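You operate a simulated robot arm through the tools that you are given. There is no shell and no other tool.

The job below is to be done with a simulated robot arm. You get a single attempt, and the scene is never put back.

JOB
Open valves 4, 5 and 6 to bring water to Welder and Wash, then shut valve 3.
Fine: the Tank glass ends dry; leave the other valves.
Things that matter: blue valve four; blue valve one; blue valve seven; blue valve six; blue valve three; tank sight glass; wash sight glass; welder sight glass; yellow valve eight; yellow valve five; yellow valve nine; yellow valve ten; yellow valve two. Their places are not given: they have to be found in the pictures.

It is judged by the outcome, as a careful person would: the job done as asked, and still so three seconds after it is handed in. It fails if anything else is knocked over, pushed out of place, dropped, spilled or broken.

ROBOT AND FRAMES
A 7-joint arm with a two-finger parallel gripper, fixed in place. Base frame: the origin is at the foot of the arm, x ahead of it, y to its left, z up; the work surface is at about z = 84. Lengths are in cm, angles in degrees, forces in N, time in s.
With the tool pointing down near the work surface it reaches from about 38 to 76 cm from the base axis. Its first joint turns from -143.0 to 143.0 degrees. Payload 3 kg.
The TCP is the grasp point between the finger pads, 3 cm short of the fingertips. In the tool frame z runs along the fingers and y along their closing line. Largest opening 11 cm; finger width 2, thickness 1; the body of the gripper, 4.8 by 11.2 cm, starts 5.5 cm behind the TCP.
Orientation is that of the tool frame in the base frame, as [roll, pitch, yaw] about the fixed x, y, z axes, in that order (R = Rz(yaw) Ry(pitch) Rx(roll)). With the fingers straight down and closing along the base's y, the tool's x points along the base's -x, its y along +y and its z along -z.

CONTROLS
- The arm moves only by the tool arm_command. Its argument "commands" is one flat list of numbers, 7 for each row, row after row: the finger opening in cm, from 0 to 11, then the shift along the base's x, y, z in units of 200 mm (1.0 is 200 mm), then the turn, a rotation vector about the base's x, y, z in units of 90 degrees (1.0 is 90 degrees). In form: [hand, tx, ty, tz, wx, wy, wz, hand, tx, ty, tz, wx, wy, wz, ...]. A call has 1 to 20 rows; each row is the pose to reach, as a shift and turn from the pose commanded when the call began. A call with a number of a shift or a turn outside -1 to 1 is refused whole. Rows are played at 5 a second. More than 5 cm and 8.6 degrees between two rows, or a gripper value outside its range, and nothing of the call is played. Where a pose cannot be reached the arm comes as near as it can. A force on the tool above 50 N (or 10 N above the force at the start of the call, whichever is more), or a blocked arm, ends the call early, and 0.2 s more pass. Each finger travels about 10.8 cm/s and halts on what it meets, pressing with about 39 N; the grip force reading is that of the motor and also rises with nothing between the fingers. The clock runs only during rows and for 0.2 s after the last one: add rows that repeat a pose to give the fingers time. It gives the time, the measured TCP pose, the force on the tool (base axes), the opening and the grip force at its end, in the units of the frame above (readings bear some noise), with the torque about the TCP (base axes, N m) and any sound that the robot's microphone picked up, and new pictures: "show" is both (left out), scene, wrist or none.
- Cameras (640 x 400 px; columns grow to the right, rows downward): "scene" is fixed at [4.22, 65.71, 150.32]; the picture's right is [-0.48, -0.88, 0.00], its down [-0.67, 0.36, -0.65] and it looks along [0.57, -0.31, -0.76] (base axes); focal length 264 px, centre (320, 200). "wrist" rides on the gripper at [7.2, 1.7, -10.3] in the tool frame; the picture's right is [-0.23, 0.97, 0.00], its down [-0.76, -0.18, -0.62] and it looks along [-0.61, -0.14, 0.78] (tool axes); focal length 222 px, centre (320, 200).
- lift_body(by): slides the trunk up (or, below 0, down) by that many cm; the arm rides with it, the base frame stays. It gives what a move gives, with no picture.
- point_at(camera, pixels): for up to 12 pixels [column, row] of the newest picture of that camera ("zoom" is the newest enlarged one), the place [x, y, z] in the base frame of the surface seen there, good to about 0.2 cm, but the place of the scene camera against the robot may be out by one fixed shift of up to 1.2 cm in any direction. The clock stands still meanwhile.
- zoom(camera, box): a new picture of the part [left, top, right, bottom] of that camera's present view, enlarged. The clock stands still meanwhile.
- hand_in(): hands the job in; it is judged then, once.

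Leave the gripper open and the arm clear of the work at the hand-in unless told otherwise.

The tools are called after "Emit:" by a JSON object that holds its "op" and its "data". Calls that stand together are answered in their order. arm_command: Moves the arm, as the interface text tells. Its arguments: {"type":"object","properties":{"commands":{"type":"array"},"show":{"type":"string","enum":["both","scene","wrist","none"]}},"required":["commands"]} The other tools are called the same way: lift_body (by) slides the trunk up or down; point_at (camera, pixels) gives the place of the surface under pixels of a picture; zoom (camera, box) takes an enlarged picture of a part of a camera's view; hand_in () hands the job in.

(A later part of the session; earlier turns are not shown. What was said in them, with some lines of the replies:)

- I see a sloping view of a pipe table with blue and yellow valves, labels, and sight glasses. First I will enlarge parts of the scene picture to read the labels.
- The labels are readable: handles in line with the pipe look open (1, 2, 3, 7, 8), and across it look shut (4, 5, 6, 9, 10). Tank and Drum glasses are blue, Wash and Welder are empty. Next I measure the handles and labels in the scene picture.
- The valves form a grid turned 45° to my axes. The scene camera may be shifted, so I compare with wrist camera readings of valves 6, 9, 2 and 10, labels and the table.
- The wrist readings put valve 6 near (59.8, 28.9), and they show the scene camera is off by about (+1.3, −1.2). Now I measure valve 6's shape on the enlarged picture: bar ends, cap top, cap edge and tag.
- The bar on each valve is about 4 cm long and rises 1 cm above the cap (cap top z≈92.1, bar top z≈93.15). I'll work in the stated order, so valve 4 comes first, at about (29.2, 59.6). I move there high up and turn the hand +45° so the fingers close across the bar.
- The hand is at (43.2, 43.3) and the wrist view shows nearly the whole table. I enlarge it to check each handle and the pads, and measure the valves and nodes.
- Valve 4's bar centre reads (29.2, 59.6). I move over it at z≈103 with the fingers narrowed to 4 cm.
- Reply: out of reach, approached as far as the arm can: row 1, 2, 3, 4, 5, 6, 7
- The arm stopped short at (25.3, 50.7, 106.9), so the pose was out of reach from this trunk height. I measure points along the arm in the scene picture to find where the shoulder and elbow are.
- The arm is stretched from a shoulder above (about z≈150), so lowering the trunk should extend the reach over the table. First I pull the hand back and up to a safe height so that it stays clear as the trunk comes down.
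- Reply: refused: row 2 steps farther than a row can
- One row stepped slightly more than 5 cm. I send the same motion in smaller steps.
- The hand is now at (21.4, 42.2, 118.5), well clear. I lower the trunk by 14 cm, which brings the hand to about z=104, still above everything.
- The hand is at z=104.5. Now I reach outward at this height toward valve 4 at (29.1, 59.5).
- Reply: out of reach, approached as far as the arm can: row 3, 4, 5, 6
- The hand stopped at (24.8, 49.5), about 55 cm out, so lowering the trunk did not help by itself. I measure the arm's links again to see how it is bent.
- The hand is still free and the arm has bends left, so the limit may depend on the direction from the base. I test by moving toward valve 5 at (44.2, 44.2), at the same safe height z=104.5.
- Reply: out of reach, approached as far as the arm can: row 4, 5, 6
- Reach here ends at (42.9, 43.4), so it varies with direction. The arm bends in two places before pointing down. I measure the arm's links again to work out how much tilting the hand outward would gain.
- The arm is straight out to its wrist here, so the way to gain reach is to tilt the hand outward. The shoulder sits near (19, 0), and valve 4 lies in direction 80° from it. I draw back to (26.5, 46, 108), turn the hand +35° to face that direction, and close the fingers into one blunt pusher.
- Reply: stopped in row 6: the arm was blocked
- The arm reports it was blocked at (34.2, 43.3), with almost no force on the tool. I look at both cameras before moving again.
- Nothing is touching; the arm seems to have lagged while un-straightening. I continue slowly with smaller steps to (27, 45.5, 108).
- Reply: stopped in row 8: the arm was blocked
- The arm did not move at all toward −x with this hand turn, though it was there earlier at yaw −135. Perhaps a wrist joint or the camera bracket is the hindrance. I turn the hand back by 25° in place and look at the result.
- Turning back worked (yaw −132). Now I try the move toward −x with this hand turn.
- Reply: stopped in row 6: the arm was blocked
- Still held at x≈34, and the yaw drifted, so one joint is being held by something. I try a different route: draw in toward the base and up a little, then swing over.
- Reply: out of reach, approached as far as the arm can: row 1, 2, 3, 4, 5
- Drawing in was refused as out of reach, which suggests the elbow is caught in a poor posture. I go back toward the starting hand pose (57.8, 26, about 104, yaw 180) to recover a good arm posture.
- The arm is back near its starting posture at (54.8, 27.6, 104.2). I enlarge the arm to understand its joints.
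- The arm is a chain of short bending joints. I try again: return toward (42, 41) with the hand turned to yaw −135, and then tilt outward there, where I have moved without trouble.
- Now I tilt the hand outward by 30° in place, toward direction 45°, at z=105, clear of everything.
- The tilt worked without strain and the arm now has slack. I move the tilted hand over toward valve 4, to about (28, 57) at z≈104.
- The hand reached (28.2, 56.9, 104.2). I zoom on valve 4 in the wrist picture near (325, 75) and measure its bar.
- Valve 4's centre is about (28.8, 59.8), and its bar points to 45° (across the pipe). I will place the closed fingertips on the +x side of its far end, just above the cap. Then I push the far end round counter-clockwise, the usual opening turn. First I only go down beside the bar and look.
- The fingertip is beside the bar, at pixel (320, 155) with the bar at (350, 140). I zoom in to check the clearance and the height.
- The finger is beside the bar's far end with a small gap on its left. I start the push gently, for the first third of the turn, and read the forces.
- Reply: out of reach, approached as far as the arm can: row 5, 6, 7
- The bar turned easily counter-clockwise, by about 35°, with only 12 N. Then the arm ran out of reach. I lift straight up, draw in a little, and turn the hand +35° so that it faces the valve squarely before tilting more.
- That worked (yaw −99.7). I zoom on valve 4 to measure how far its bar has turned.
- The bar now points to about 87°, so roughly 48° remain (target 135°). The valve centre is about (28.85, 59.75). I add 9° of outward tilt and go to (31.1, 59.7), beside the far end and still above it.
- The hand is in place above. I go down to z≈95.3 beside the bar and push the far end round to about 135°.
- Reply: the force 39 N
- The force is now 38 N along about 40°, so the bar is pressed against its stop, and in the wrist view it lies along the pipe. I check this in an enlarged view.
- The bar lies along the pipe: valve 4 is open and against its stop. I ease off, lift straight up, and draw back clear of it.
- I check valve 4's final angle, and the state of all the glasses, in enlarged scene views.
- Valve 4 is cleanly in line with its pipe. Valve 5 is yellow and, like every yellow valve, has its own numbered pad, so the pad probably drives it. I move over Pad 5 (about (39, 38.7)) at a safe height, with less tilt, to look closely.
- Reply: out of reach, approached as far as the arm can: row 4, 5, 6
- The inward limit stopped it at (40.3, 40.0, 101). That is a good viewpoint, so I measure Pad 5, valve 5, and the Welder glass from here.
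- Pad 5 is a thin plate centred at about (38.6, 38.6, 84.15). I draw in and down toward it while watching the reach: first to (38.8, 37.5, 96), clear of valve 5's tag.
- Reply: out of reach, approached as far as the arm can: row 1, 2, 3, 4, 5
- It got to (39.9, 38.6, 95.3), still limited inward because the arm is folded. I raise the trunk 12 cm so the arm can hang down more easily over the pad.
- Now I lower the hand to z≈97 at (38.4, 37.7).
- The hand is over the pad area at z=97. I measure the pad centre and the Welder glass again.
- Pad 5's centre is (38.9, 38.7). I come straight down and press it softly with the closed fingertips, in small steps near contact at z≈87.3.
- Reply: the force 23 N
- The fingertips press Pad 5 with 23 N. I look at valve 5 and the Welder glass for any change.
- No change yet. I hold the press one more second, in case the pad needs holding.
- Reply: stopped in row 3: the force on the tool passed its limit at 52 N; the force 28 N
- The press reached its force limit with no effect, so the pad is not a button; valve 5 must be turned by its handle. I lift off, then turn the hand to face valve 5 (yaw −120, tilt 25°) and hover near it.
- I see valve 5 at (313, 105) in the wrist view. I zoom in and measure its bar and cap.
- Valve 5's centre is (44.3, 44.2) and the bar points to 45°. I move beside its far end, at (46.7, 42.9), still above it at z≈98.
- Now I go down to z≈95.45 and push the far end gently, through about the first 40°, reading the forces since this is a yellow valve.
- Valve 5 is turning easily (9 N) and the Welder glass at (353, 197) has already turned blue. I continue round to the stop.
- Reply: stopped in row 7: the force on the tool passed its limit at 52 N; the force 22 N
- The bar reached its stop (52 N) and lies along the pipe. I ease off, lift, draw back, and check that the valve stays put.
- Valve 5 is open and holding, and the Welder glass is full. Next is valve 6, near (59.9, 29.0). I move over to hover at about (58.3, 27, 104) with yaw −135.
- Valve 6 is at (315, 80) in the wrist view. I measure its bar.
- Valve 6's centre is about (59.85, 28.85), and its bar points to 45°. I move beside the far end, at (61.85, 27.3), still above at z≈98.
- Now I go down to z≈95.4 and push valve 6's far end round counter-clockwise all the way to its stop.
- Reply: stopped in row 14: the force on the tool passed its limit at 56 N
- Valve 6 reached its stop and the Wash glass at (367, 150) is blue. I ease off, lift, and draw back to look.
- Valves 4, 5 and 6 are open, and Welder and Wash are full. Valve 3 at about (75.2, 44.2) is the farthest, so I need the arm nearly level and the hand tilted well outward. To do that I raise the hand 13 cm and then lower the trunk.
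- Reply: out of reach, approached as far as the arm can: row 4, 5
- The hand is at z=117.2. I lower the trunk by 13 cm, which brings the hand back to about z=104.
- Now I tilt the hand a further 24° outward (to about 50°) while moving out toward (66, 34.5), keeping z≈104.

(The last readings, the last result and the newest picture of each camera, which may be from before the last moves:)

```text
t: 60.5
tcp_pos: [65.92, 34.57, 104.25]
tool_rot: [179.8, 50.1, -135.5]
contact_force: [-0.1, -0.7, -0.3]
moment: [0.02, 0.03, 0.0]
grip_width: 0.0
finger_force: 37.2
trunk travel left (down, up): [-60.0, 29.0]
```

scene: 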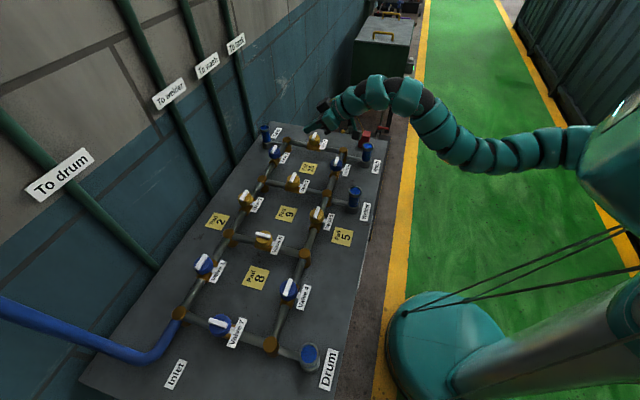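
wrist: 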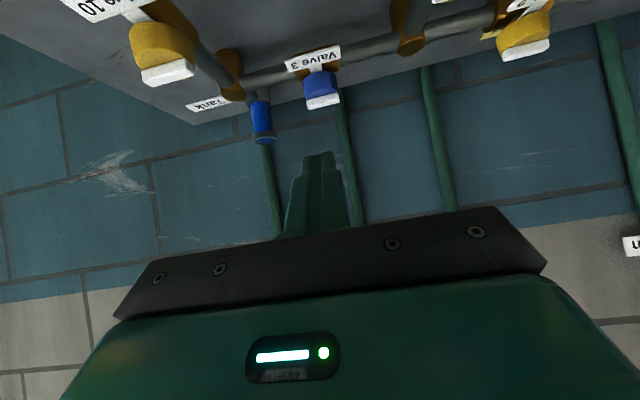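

Valve 3 is now ahead at (321, 88) in the wrist view. I check the gripper's surroundings in an enlarged scene view, including the dark box on the gripper.

Emit:
{"op": "zoom", "data": {"camera": "scene", "box": [240, 70, 400, 190]}}

Emit:
{"op": "point_at", "data": {"camera": "scene", "pixels": [[322, 106], [329, 112], [310, 128], [316, 126], [347, 110], [264, 132], [276, 148], [272, 158]]}}

Emit:
{"op": "point_at", "data": {"camera": "wrist", "pixels": [[322, 101], [310, 101], [335, 97], [320, 85], [262, 120], [313, 58], [228, 75], [410, 30], [345, 120], [430, 100]]}}

```text
3.33 times, centred on (320, 130) of scene
```

zoom: 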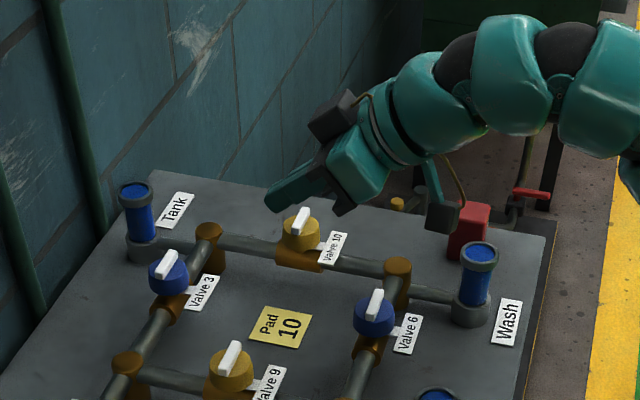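

```text
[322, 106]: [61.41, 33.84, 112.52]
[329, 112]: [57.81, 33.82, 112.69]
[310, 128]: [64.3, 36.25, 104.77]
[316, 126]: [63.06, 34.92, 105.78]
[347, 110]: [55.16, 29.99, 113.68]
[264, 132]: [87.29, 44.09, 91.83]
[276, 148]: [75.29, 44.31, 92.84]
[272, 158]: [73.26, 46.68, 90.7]
```

```text
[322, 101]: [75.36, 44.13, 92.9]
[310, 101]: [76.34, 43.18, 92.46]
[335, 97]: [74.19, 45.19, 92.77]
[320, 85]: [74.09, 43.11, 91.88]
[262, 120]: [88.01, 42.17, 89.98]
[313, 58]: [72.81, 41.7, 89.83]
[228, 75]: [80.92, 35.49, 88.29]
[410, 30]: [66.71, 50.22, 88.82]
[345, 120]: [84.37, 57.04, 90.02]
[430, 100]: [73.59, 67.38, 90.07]
```

Valve 3's centre is about (75.3, 44.3), and its bar points to 135° (along the pipe). The dark box is on the upper side of the hand, so it is clear. I tilt a further 15° (to 65°) and rise to z≈110 while moving out to (70, 38.6).

Emit:
{"op": "arm_command", "data": {"commands": [0, 0.06, 0.06, 0.1, 0.039, -0.039, 0, 0, 0.13, 0.13, 0.2, 0.079, -0.079, 0, 0, 0.205, 0.2, 0.28, 0.118, -0.118, 0, 0, 0.205, 0.2, 0.28, 0.118, -0.118, 0], "show": "none"}}

```text
t: 61.5
tcp_pos: [70.15, 38.49, 109.91]
tool_rot: [179.6, 65.2, -135.7]
contact_force: [-0.3, -0.8, -0.3]
moment: [0.0, 0.0, 0.0]
grip_width: 0.0
finger_force: 37.7
trunk travel left (down, up): [-60.0, 29.0]
```

The tilt is 65° at (70.2, 38.5, 109.9). I lower the trunk by 9 cm so the shoulder is level with the wrist; the hand will be at about z=101.

Emit:
{"op": "lift_body", "data": {"by": -9}}

```text
t: 62.8
tcp_pos: [70.1, 38.45, 100.93]
tool_rot: [179.7, 65.2, -135.7]
contact_force: [-0.2, -0.2, 0.6]
moment: [0.01, 0.01, 0.0]
grip_width: 0.0
finger_force: 37.8
trunk travel left (down, up): [-51.0, 38.0]
```

Now I plan valve 3. Its left end, at (73.9, 45.7), should be poked outward and then swept to the right, which is the clockwise closing turn. I first go above the start point (70.8, 43.3, 99.5), with the tilt at 60° and yaw −140, so the hand camera hangs clear inside the open cell.

Emit:
{"op": "arm_command", "data": {"commands": [0, 0.01, 0.08, -0.02, -0.013, 0.013, -0.016, 0, 0.025, 0.16, -0.05, -0.026, 0.026, -0.032, 0, 0.0365, 0.244, -0.07, -0.0393, 0.0393, -0.0478, 0, 0.0365, 0.244, -0.07, -0.0393, 0.0393, -0.0478], "show": "both"}}

```text
t: 63.8
tcp_pos: [70.84, 43.4, 99.39]
tool_rot: [180.0, 60.0, -139.6]
contact_force: [0.1, 0.6, 1.0]
moment: [-0.01, -0.04, 0.01]
grip_width: 0.01
finger_force: 37.9
trunk travel left (down, up): [-51.0, 38.0]
```

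scene: 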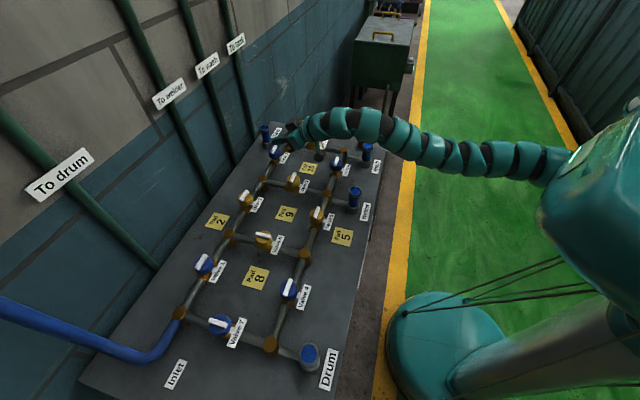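
wrist: 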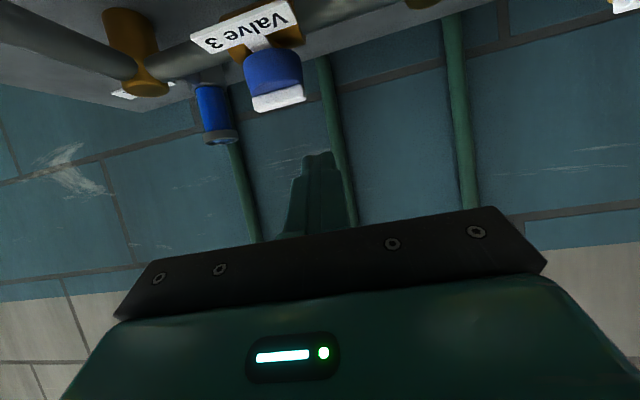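

The arm is in place above the start. I measure valve 3's bar in the wrist picture and enlarge both views.

Emit:
{"op": "zoom", "data": {"camera": "wrist", "box": [220, 30, 350, 170]}}

Emit:
{"op": "point_at", "data": {"camera": "wrist", "pixels": [[256, 103], [278, 100], [300, 96], [302, 88], [254, 97], [278, 92], [274, 70], [255, 72], [298, 60]]}}

Emit:
{"op": "zoom", "data": {"camera": "scene", "box": [240, 90, 400, 200]}}

```text
2.86 times, centred on (285, 100) of wrist
```

zoom: 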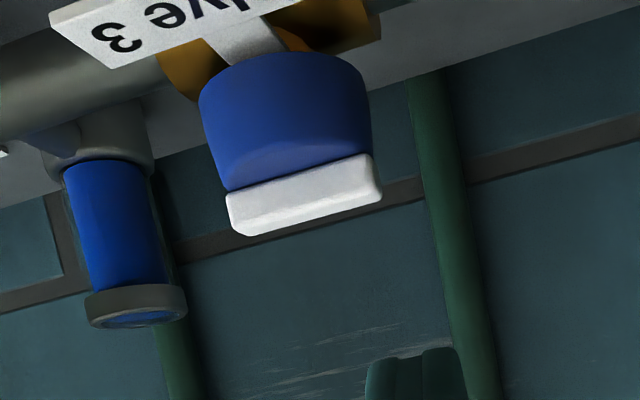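

```text
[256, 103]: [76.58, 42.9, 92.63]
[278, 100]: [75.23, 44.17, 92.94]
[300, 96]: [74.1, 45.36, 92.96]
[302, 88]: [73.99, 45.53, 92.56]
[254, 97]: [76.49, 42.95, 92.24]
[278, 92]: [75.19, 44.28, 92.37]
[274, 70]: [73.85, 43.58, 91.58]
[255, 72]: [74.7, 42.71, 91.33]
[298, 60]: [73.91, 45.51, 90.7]
```

```text
3.64 times, centred on (320, 145) of scene
```

zoom: 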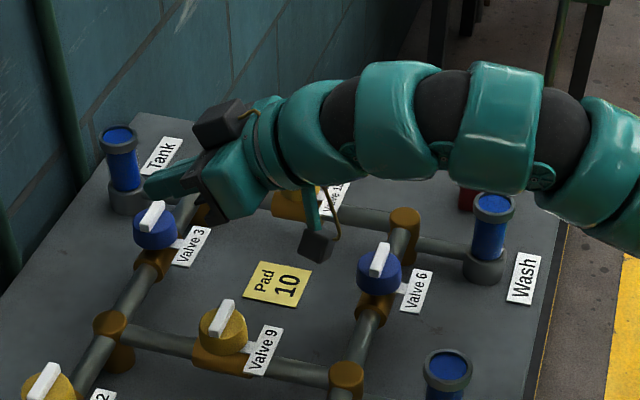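

The bar's front face is centred at about (75.25, 44.2). Before going down I check where the hand camera box is, relative to valve 6.

Emit:
{"op": "point_at", "data": {"camera": "scene", "pixels": [[319, 157], [316, 154], [323, 158], [319, 161], [336, 161], [334, 156], [305, 129], [289, 136], [286, 141]]}}

Emit:
{"op": "zoom", "data": {"camera": "scene", "box": [270, 110, 360, 180]}}

```text
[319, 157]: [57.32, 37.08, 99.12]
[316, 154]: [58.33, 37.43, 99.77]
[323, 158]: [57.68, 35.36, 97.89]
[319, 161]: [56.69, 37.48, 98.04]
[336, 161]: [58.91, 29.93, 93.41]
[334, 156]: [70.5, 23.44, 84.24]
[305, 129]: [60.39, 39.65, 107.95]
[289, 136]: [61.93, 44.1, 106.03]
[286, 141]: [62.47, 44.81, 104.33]
```

```text
5.71 times, centred on (315, 145) of scene
```

zoom: 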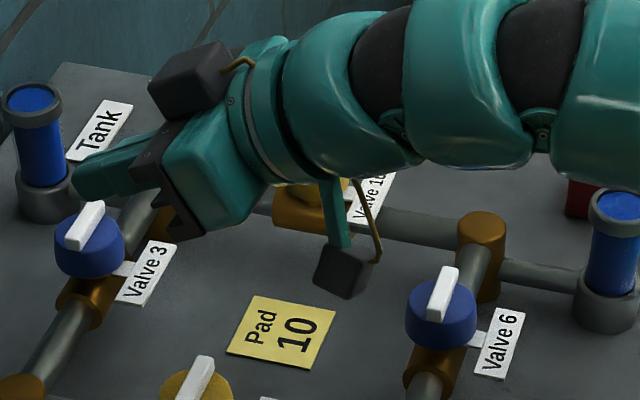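

The camera box is at about (58.7, 35.7, 98), 7 cm from valve 6, so going down is safe. I descend to z≈94.7, just inside the bar's left end, and check.

Emit:
{"op": "arm_command", "data": {"commands": [0, 0.003, 0.001, -0.1, 0, 0, 0, 0, 0.007, 0.003, -0.18, 0, 0, 0, 0, 0.007, 0.003, -0.22, 0, 0, 0, 0, 0.007, 0.003, -0.234, 0, 0, 0, 0, 0.007, 0.003, -0.234, 0, 0, 0], "show": "both"}}

Emit:
{"op": "zoom", "data": {"camera": "scene", "box": [250, 110, 350, 180]}}

Emit:
{"op": "zoom", "data": {"camera": "wrist", "box": [230, 70, 370, 200]}}

```text
t: 65.0
tcp_pos: [70.92, 43.46, 94.75]
tool_rot: [-180.0, 60.0, -139.6]
contact_force: [0.5, 0.1, -0.4]
moment: [0.0, 0.05, 0.01]
grip_width: 0.01
finger_force: 37.2
trunk travel left (down, up): [-51.0, 38.0]
```

scene: 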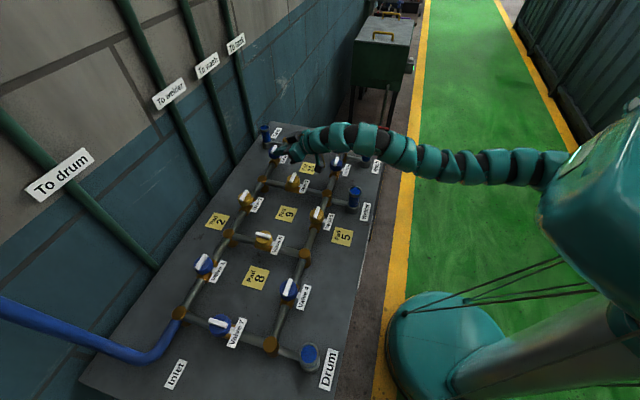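
wrist: 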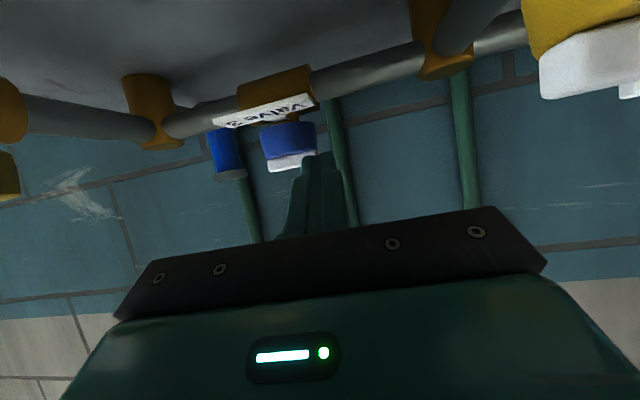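

```text
5.71 times, centred on (300, 145) of scene
```

zoom: 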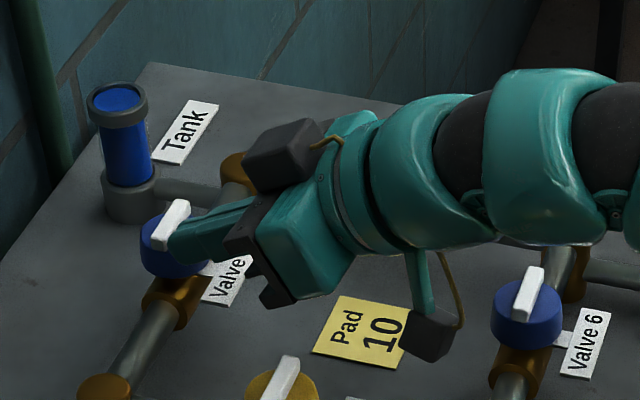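

```text
3.08 times, centred on (300, 135) of wrist
```

zoom: 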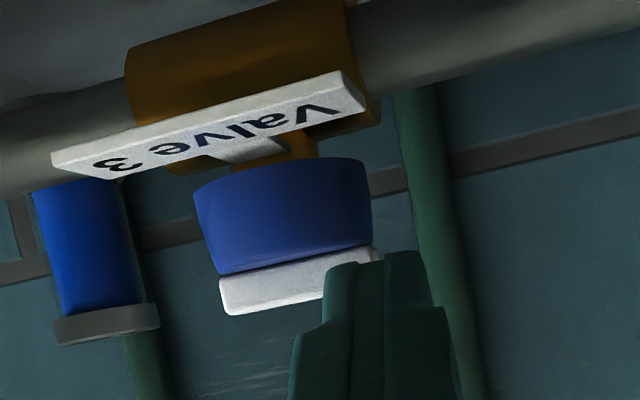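

The fingertips sit in front of the bar's left end, covering its outer 1 cm at the right height. I push outward for the first 45° and watch.

Emit:
{"op": "arm_command", "data": {"commands": [0, 0.016, 0.014, 0, 0, 0, 0, 0, 0.031, 0.0275, 0, 0, 0, 0, 0, 0.038, 0.039, 0, 0, 0, 0, 0, 0.045, 0.049, 0, 0, 0, 0, 0, 0.056, 0.06, 0, 0, 0, 0, 0, 0.068, 0.071, 0, 0, 0, 0, 0, 0.068, 0.071, 0, 0, 0, 0], "show": "both"}}

Emit:
{"op": "zoom", "data": {"camera": "scene", "box": [250, 110, 350, 180]}}

Emit:
{"op": "zoom", "data": {"camera": "wrist", "box": [230, 70, 370, 200]}}

```text
t: 66.5
tcp_pos: [72.43, 44.8, 94.84]
tool_rot: [-179.8, 60.2, -139.6]
contact_force: [0.1, 0.2, 1.0]
moment: [-0.03, -0.03, 0.0]
grip_width: 0.03
finger_force: 38.2
trunk travel left (down, up): [-51.0, 38.0]
```

scene: 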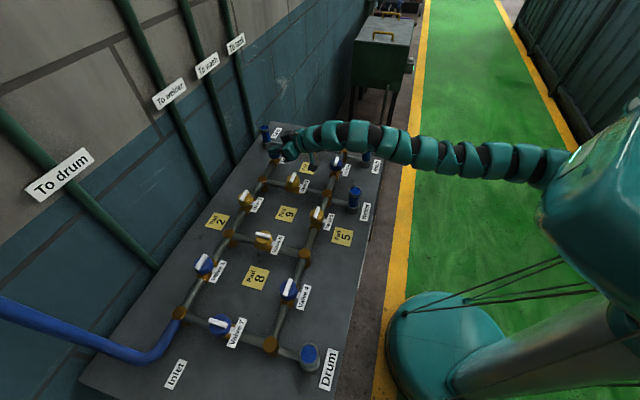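
wrist: 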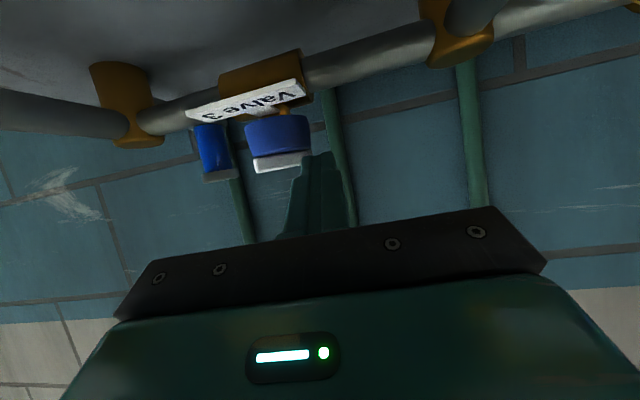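

```text
5.71 times, centred on (300, 145) of scene
```

zoom: 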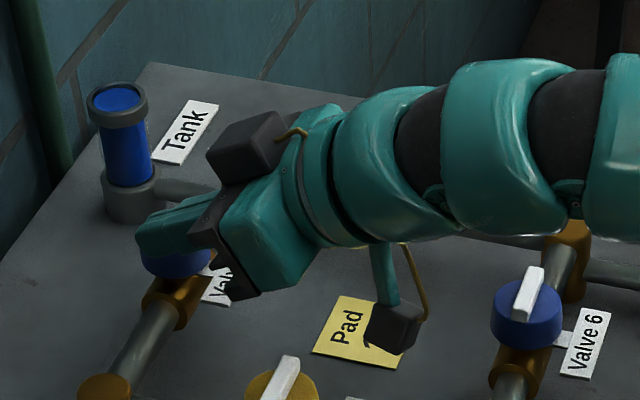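

```text
3.08 times, centred on (300, 135) of wrist
```

zoom: 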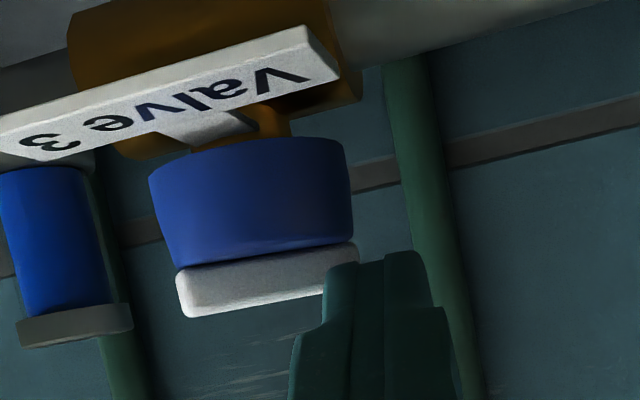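

There was no force and the bar has not moved, so the tip has not met it. I measure where the fingertips really are relative to the bar.

Emit:
{"op": "point_at", "data": {"camera": "zoom", "pixels": [[340, 270], [370, 262], [395, 258], [420, 258], [350, 290], [350, 252], [190, 275], [270, 262], [320, 285], [250, 200], [340, 200], [200, 240]]}}

Emit:
{"op": "point_at", "data": {"camera": "scene", "pixels": [[276, 150], [275, 154], [279, 147], [285, 145], [272, 157], [277, 157]]}}

```text
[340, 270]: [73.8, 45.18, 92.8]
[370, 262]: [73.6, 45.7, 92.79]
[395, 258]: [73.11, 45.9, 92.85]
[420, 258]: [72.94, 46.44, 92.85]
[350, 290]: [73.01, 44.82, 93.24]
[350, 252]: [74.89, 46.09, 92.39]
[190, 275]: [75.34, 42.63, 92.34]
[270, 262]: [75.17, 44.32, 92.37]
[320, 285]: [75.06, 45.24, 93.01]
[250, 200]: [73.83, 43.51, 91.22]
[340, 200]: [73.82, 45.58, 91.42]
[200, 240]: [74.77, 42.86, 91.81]
```

```text
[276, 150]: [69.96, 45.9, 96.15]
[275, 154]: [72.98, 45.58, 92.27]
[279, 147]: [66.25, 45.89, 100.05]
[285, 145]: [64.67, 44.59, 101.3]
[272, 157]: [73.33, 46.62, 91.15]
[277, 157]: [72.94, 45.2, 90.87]
```

The bar's ends now read (74.9, 46.1) and (75.3, 42.6), so it did turn about 38° with almost no resistance. I lower the tip 0.2 cm for a better hold and sweep the far end to the right, to the shut stop at 45°.

Emit:
{"op": "arm_command", "data": {"commands": [0, 0.01, 0.003, -0.008, 0, 0, 0, 0, 0.02, 0.004, -0.012, 0, 0, 0, 0, 0.028, 0.004, -0.012, 0, 0, 0, 0, 0.04, 0.0045, -0.012, 0, 0, 0, 0, 0.052, 0.0045, -0.012, 0, 0, 0, 0, 0.064, 0.0045, -0.012, 0, 0, 0, 0, 0.071, 0.001, -0.012, 0, 0, 0, 0, 0.078, -0.0025, -0.012, 0, 0, 0, 0, 0.078, -0.0025, -0.012, 0, 0, 0], "show": "both"}}

Emit:
{"op": "zoom", "data": {"camera": "wrist", "box": [230, 70, 370, 200]}}

Emit:
{"op": "zoom", "data": {"camera": "scene", "box": [250, 110, 350, 180]}}

```text
t: 68.5
tcp_pos: [73.68, 44.89, 94.61]
tool_rot: [-179.9, 60.1, -139.5]
contact_force: [-13.0, 0.8, -0.1]
moment: [0.01, 0.19, 0.18]
grip_width: 0.0
finger_force: 37.6
trunk travel left (down, up): [-51.0, 38.0]
```

scene: 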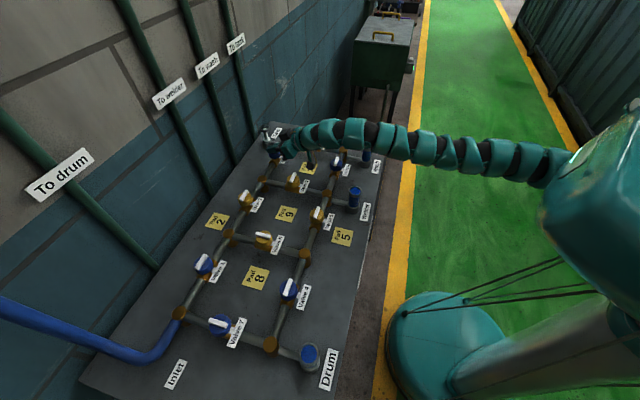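
wrist: 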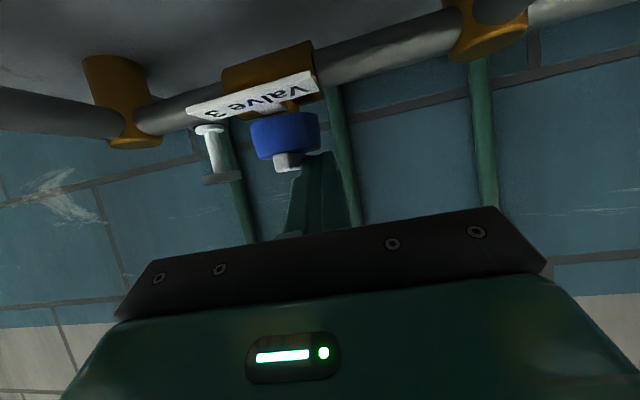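

```text
3.08 times, centred on (300, 135) of wrist
```

zoom: 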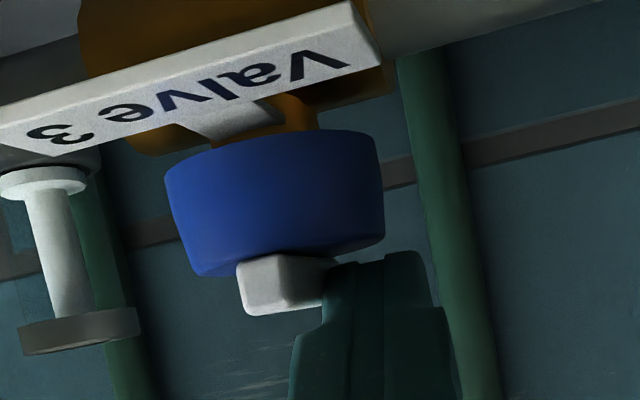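

```text
5.71 times, centred on (300, 145) of scene
```

zoom: 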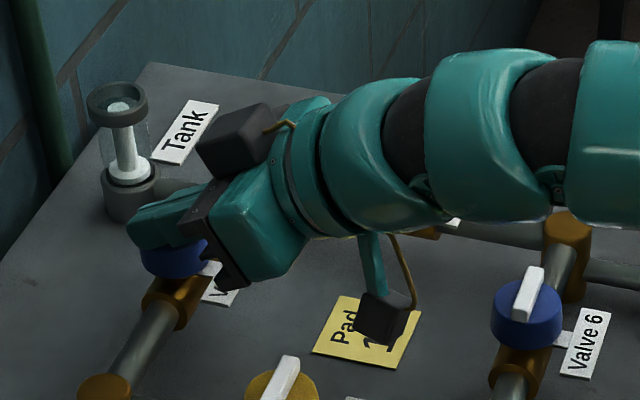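

The Tank glass has gone dry, and the bar is nearly across the pipe but not yet at its stop. I keep sweeping the far end to the right in small steps until it meets the stop.

Emit:
{"op": "arm_command", "data": {"commands": [0, 0.008, -0.006, 0, 0, 0, 0, 0, 0.016, -0.012, 0, 0, 0, 0, 0, 0.024, -0.02, 0, 0, 0, 0, 0, 0.032, -0.028, 0, 0, 0, 0, 0, 0.038, -0.036, 0, 0, 0, 0, 0, 0.038, -0.036, 0, 0, 0, 0], "show": "both"}}

Emit:
{"op": "zoom", "data": {"camera": "wrist", "box": [230, 70, 370, 200]}}

```text
t: 70.0
tcp_pos: [73.73, 44.88, 94.68]
tool_rot: [-179.9, 60.2, -139.1]
contact_force: [-39.7, 26.4, -6.4]
moment: [0.29, 0.68, 1.09]
grip_width: 0.0
finger_force: 37.3
trunk travel left (down, up): [-51.0, 38.0]
```

scene: 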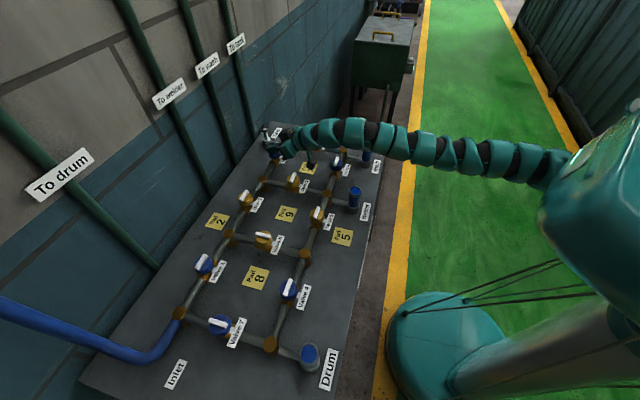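
wrist: 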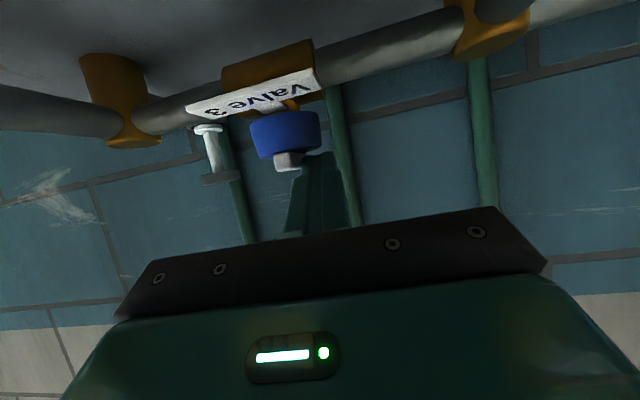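

```text
3.08 times, centred on (300, 135) of wrist
```

zoom: 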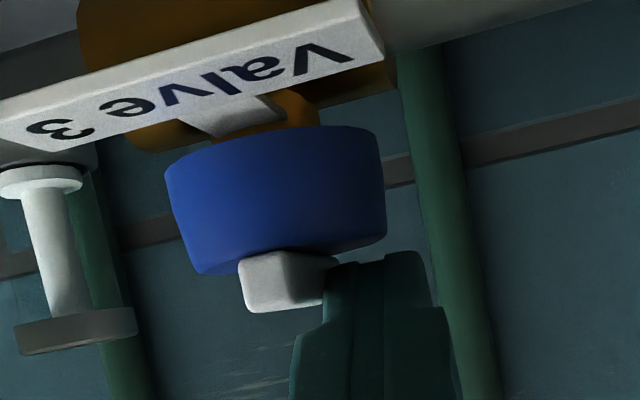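

The press is now 48 N square to the bar with no more movement, so valve 3 is at its shut stop. I back off to the left, lift straight up, and draw back to look.

Emit:
{"op": "arm_command", "data": {"commands": [0, -0.025, 0.022, 0, 0, 0, 0, 0, -0.05, 0.045, 0.0, 0, 0, 0, 0, -0.06, 0.055, 0.04, 0, 0, 0, 0, -0.06, 0.055, 0.14, 0, 0, 0, 0, -0.06, 0.055, 0.28, 0, 0, 0, 0, -0.15, -0.02, 0.4, 0, 0, 0, 0, -0.27, -0.12, 0.5, 0, 0, 0, 0, -0.27, -0.12, 0.5, 0, 0, 0], "show": "both"}}

Emit:
{"op": "zoom", "data": {"camera": "scene", "box": [250, 110, 350, 180]}}

Emit:
{"op": "zoom", "data": {"camera": "wrist", "box": [200, 0, 400, 180]}}

```text
t: 71.8
tcp_pos: [69.29, 41.55, 104.5]
tool_rot: [-179.8, 60.1, -139.6]
contact_force: [-0.8, -0.3, -0.3]
moment: [0.02, -0.03, 0.03]
grip_width: 0.0
finger_force: 37.4
trunk travel left (down, up): [-51.0, 38.0]
```

scene: 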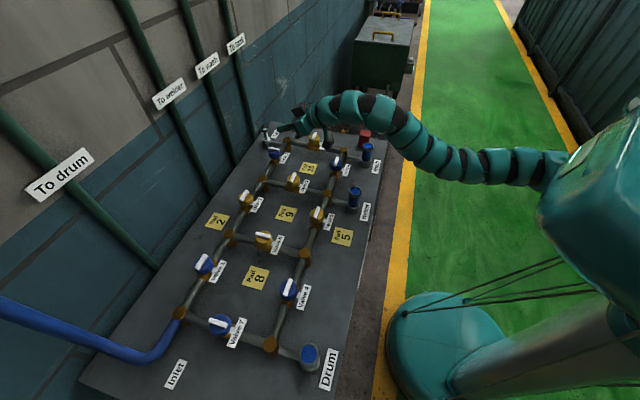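
wrist: 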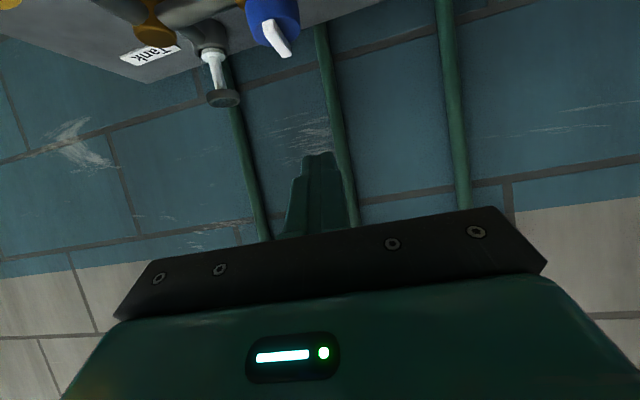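

```text
5.71 times, centred on (300, 145) of scene
```

zoom: 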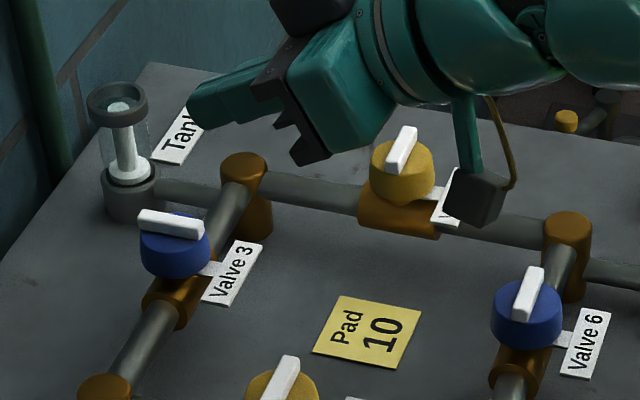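

```text
2.22 times, centred on (300, 90) of wrist
```

zoom: 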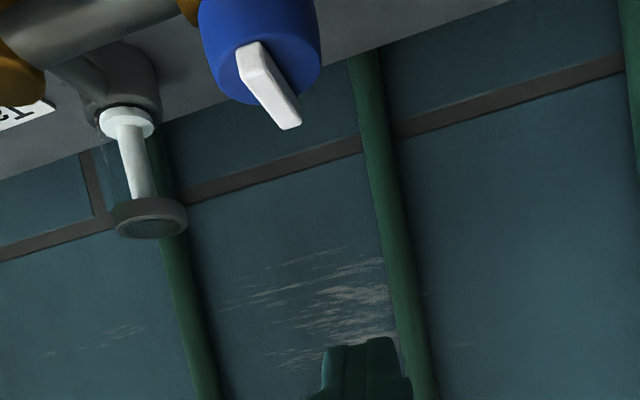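

Valve 3 lies across its pipe and the Tank glass is dry. I measure the bar angles of valves 3, 4, 5 and 6 to be sure, then raise the trunk to take the whole arm clear.

Emit:
{"op": "point_at", "data": {"camera": "scene", "pixels": [[270.5, 147.9], [278, 149.9], [338.5, 157.5], [335.3, 165], [313.6, 217], [318.5, 207.5], [284.5, 294], [291.5, 281.5]]}}

Emit:
{"op": "lift_body", "data": {"by": 20}}

```text
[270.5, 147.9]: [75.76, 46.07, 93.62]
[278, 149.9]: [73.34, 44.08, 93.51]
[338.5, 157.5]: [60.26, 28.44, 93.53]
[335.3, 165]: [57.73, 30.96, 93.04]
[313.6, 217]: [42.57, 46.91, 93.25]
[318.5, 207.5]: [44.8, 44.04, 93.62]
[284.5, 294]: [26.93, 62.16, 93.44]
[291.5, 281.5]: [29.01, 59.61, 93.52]
```

```text
t: 73.9
tcp_pos: [69.37, 41.63, 124.52]
tool_rot: [-179.8, 60.0, -139.5]
contact_force: [0.4, -0.9, 0.1]
moment: [0.0, 0.0, 0.0]
grip_width: 0.0
finger_force: 38.0
trunk travel left (down, up): [-71.0, 18.0]
```

The readings agree with valves 4–6 in line with the pipe (about 130–135°) and valve 3 across it (about 40–45°). The hand is at z=124.5. I open the gripper and draw it back from over the work.

Emit:
{"op": "arm_command", "data": {"commands": [3, -0.1, -0.08, 0, -0.05, 0.05, 0, 6, -0.2, -0.16, 0, -0.1, 0.1, 0, 9, -0.3, -0.24, 0, -0.15, 0.15, 0, 11, -0.4, -0.32, 0, -0.2, 0.2, 0, 11, -0.5, -0.4, 0, -0.25, 0.25, 0, 11, -0.5, -0.4, 0, -0.25, 0.25, 0, 11, -0.5, -0.4, 0, -0.25, 0.25, 0], "show": "both"}}

Emit:
{"op": "zoom", "data": {"camera": "scene", "box": [230, 110, 400, 216]}}

Emit:
{"op": "zoom", "data": {"camera": "scene", "box": [130, 180, 370, 400]}}

```text
t: 75.5
tcp_pos: [59.24, 33.66, 124.71]
tool_rot: [-177.2, 28.3, -137.5]
contact_force: [-0.3, -0.9, -0.1]
moment: [0.0, -0.02, 0.01]
grip_width: 10.98
finger_force: 0.1
trunk travel left (down, up): [-71.0, 18.0]
```

scene: 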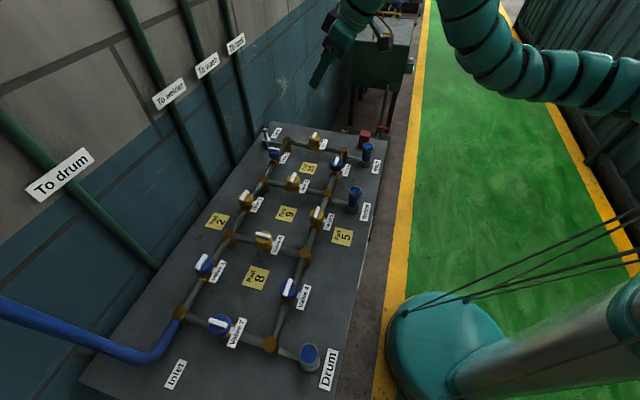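
wrist: 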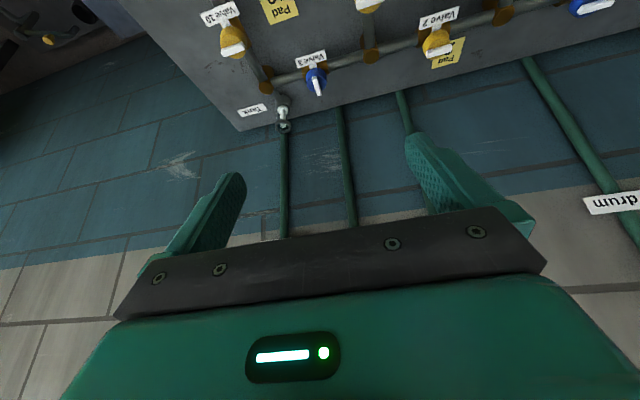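

```text
3.76 times, centred on (315, 163) of scene
```

zoom: 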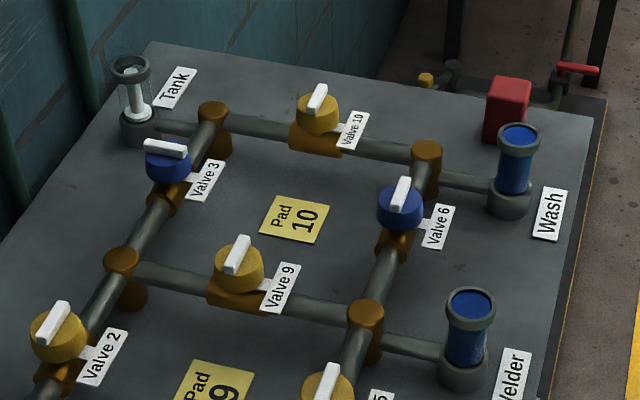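

```text
1.82 times, centred on (250, 290) of scene
```

zoom: 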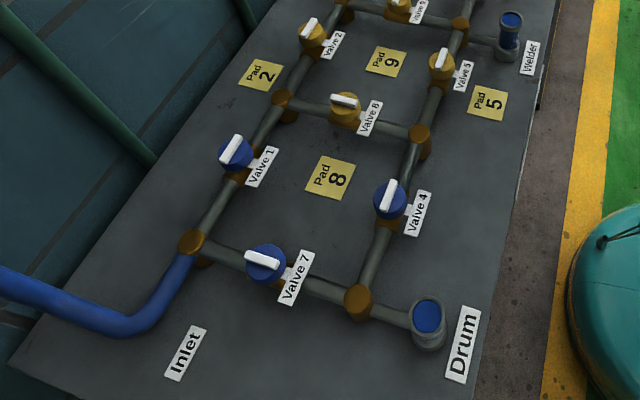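

Everything is as asked:
- **Valves 4, 5 and 6:** in line with their pipes, with Welder and Wash full.
- **Valve 3:** across its pipe, with Tank dry.
- **Valves 1, 2, 7, 8, 9 and 10:** as they were.

Valve 5 has held for over 25 s. The gripper is open and clear at z≈125, so I hand in.

Emit:
{"op": "hand_in", "data": {}}

```text
The job is handed in.
```

The job is done and handed in. Valves 4, 5 and 6 are open, Welder and Wash both show water, and valve 3 is shut with the Tank glass dry.

- **Valves turned:** I opened 4, 5 and 6 in that order, then shut 3. I pushed each bar to its stop, and the last views showed all four in position.
- **Other valves:** 1, 2, 7, 8, 9 and 10 looked the same at the end as at the start, and the Drum glass still shows water.
- **Pad 5:** I first pressed it with the fingertips, thinking it might operate valve 5. The force on the tool reached the limit (52 N). It had no effect on the valve and left no visible mark, so I turned valve 5 by its handle.
- **Blocked and limited moves:** twice the arm stopped for force at a valve's end stop. A few other moves were blocked or ran out of reach early on. I saw nothing knocked over or pushed out of place.
- **At hand-in:** the gripper was open and about 40 cm above the table.
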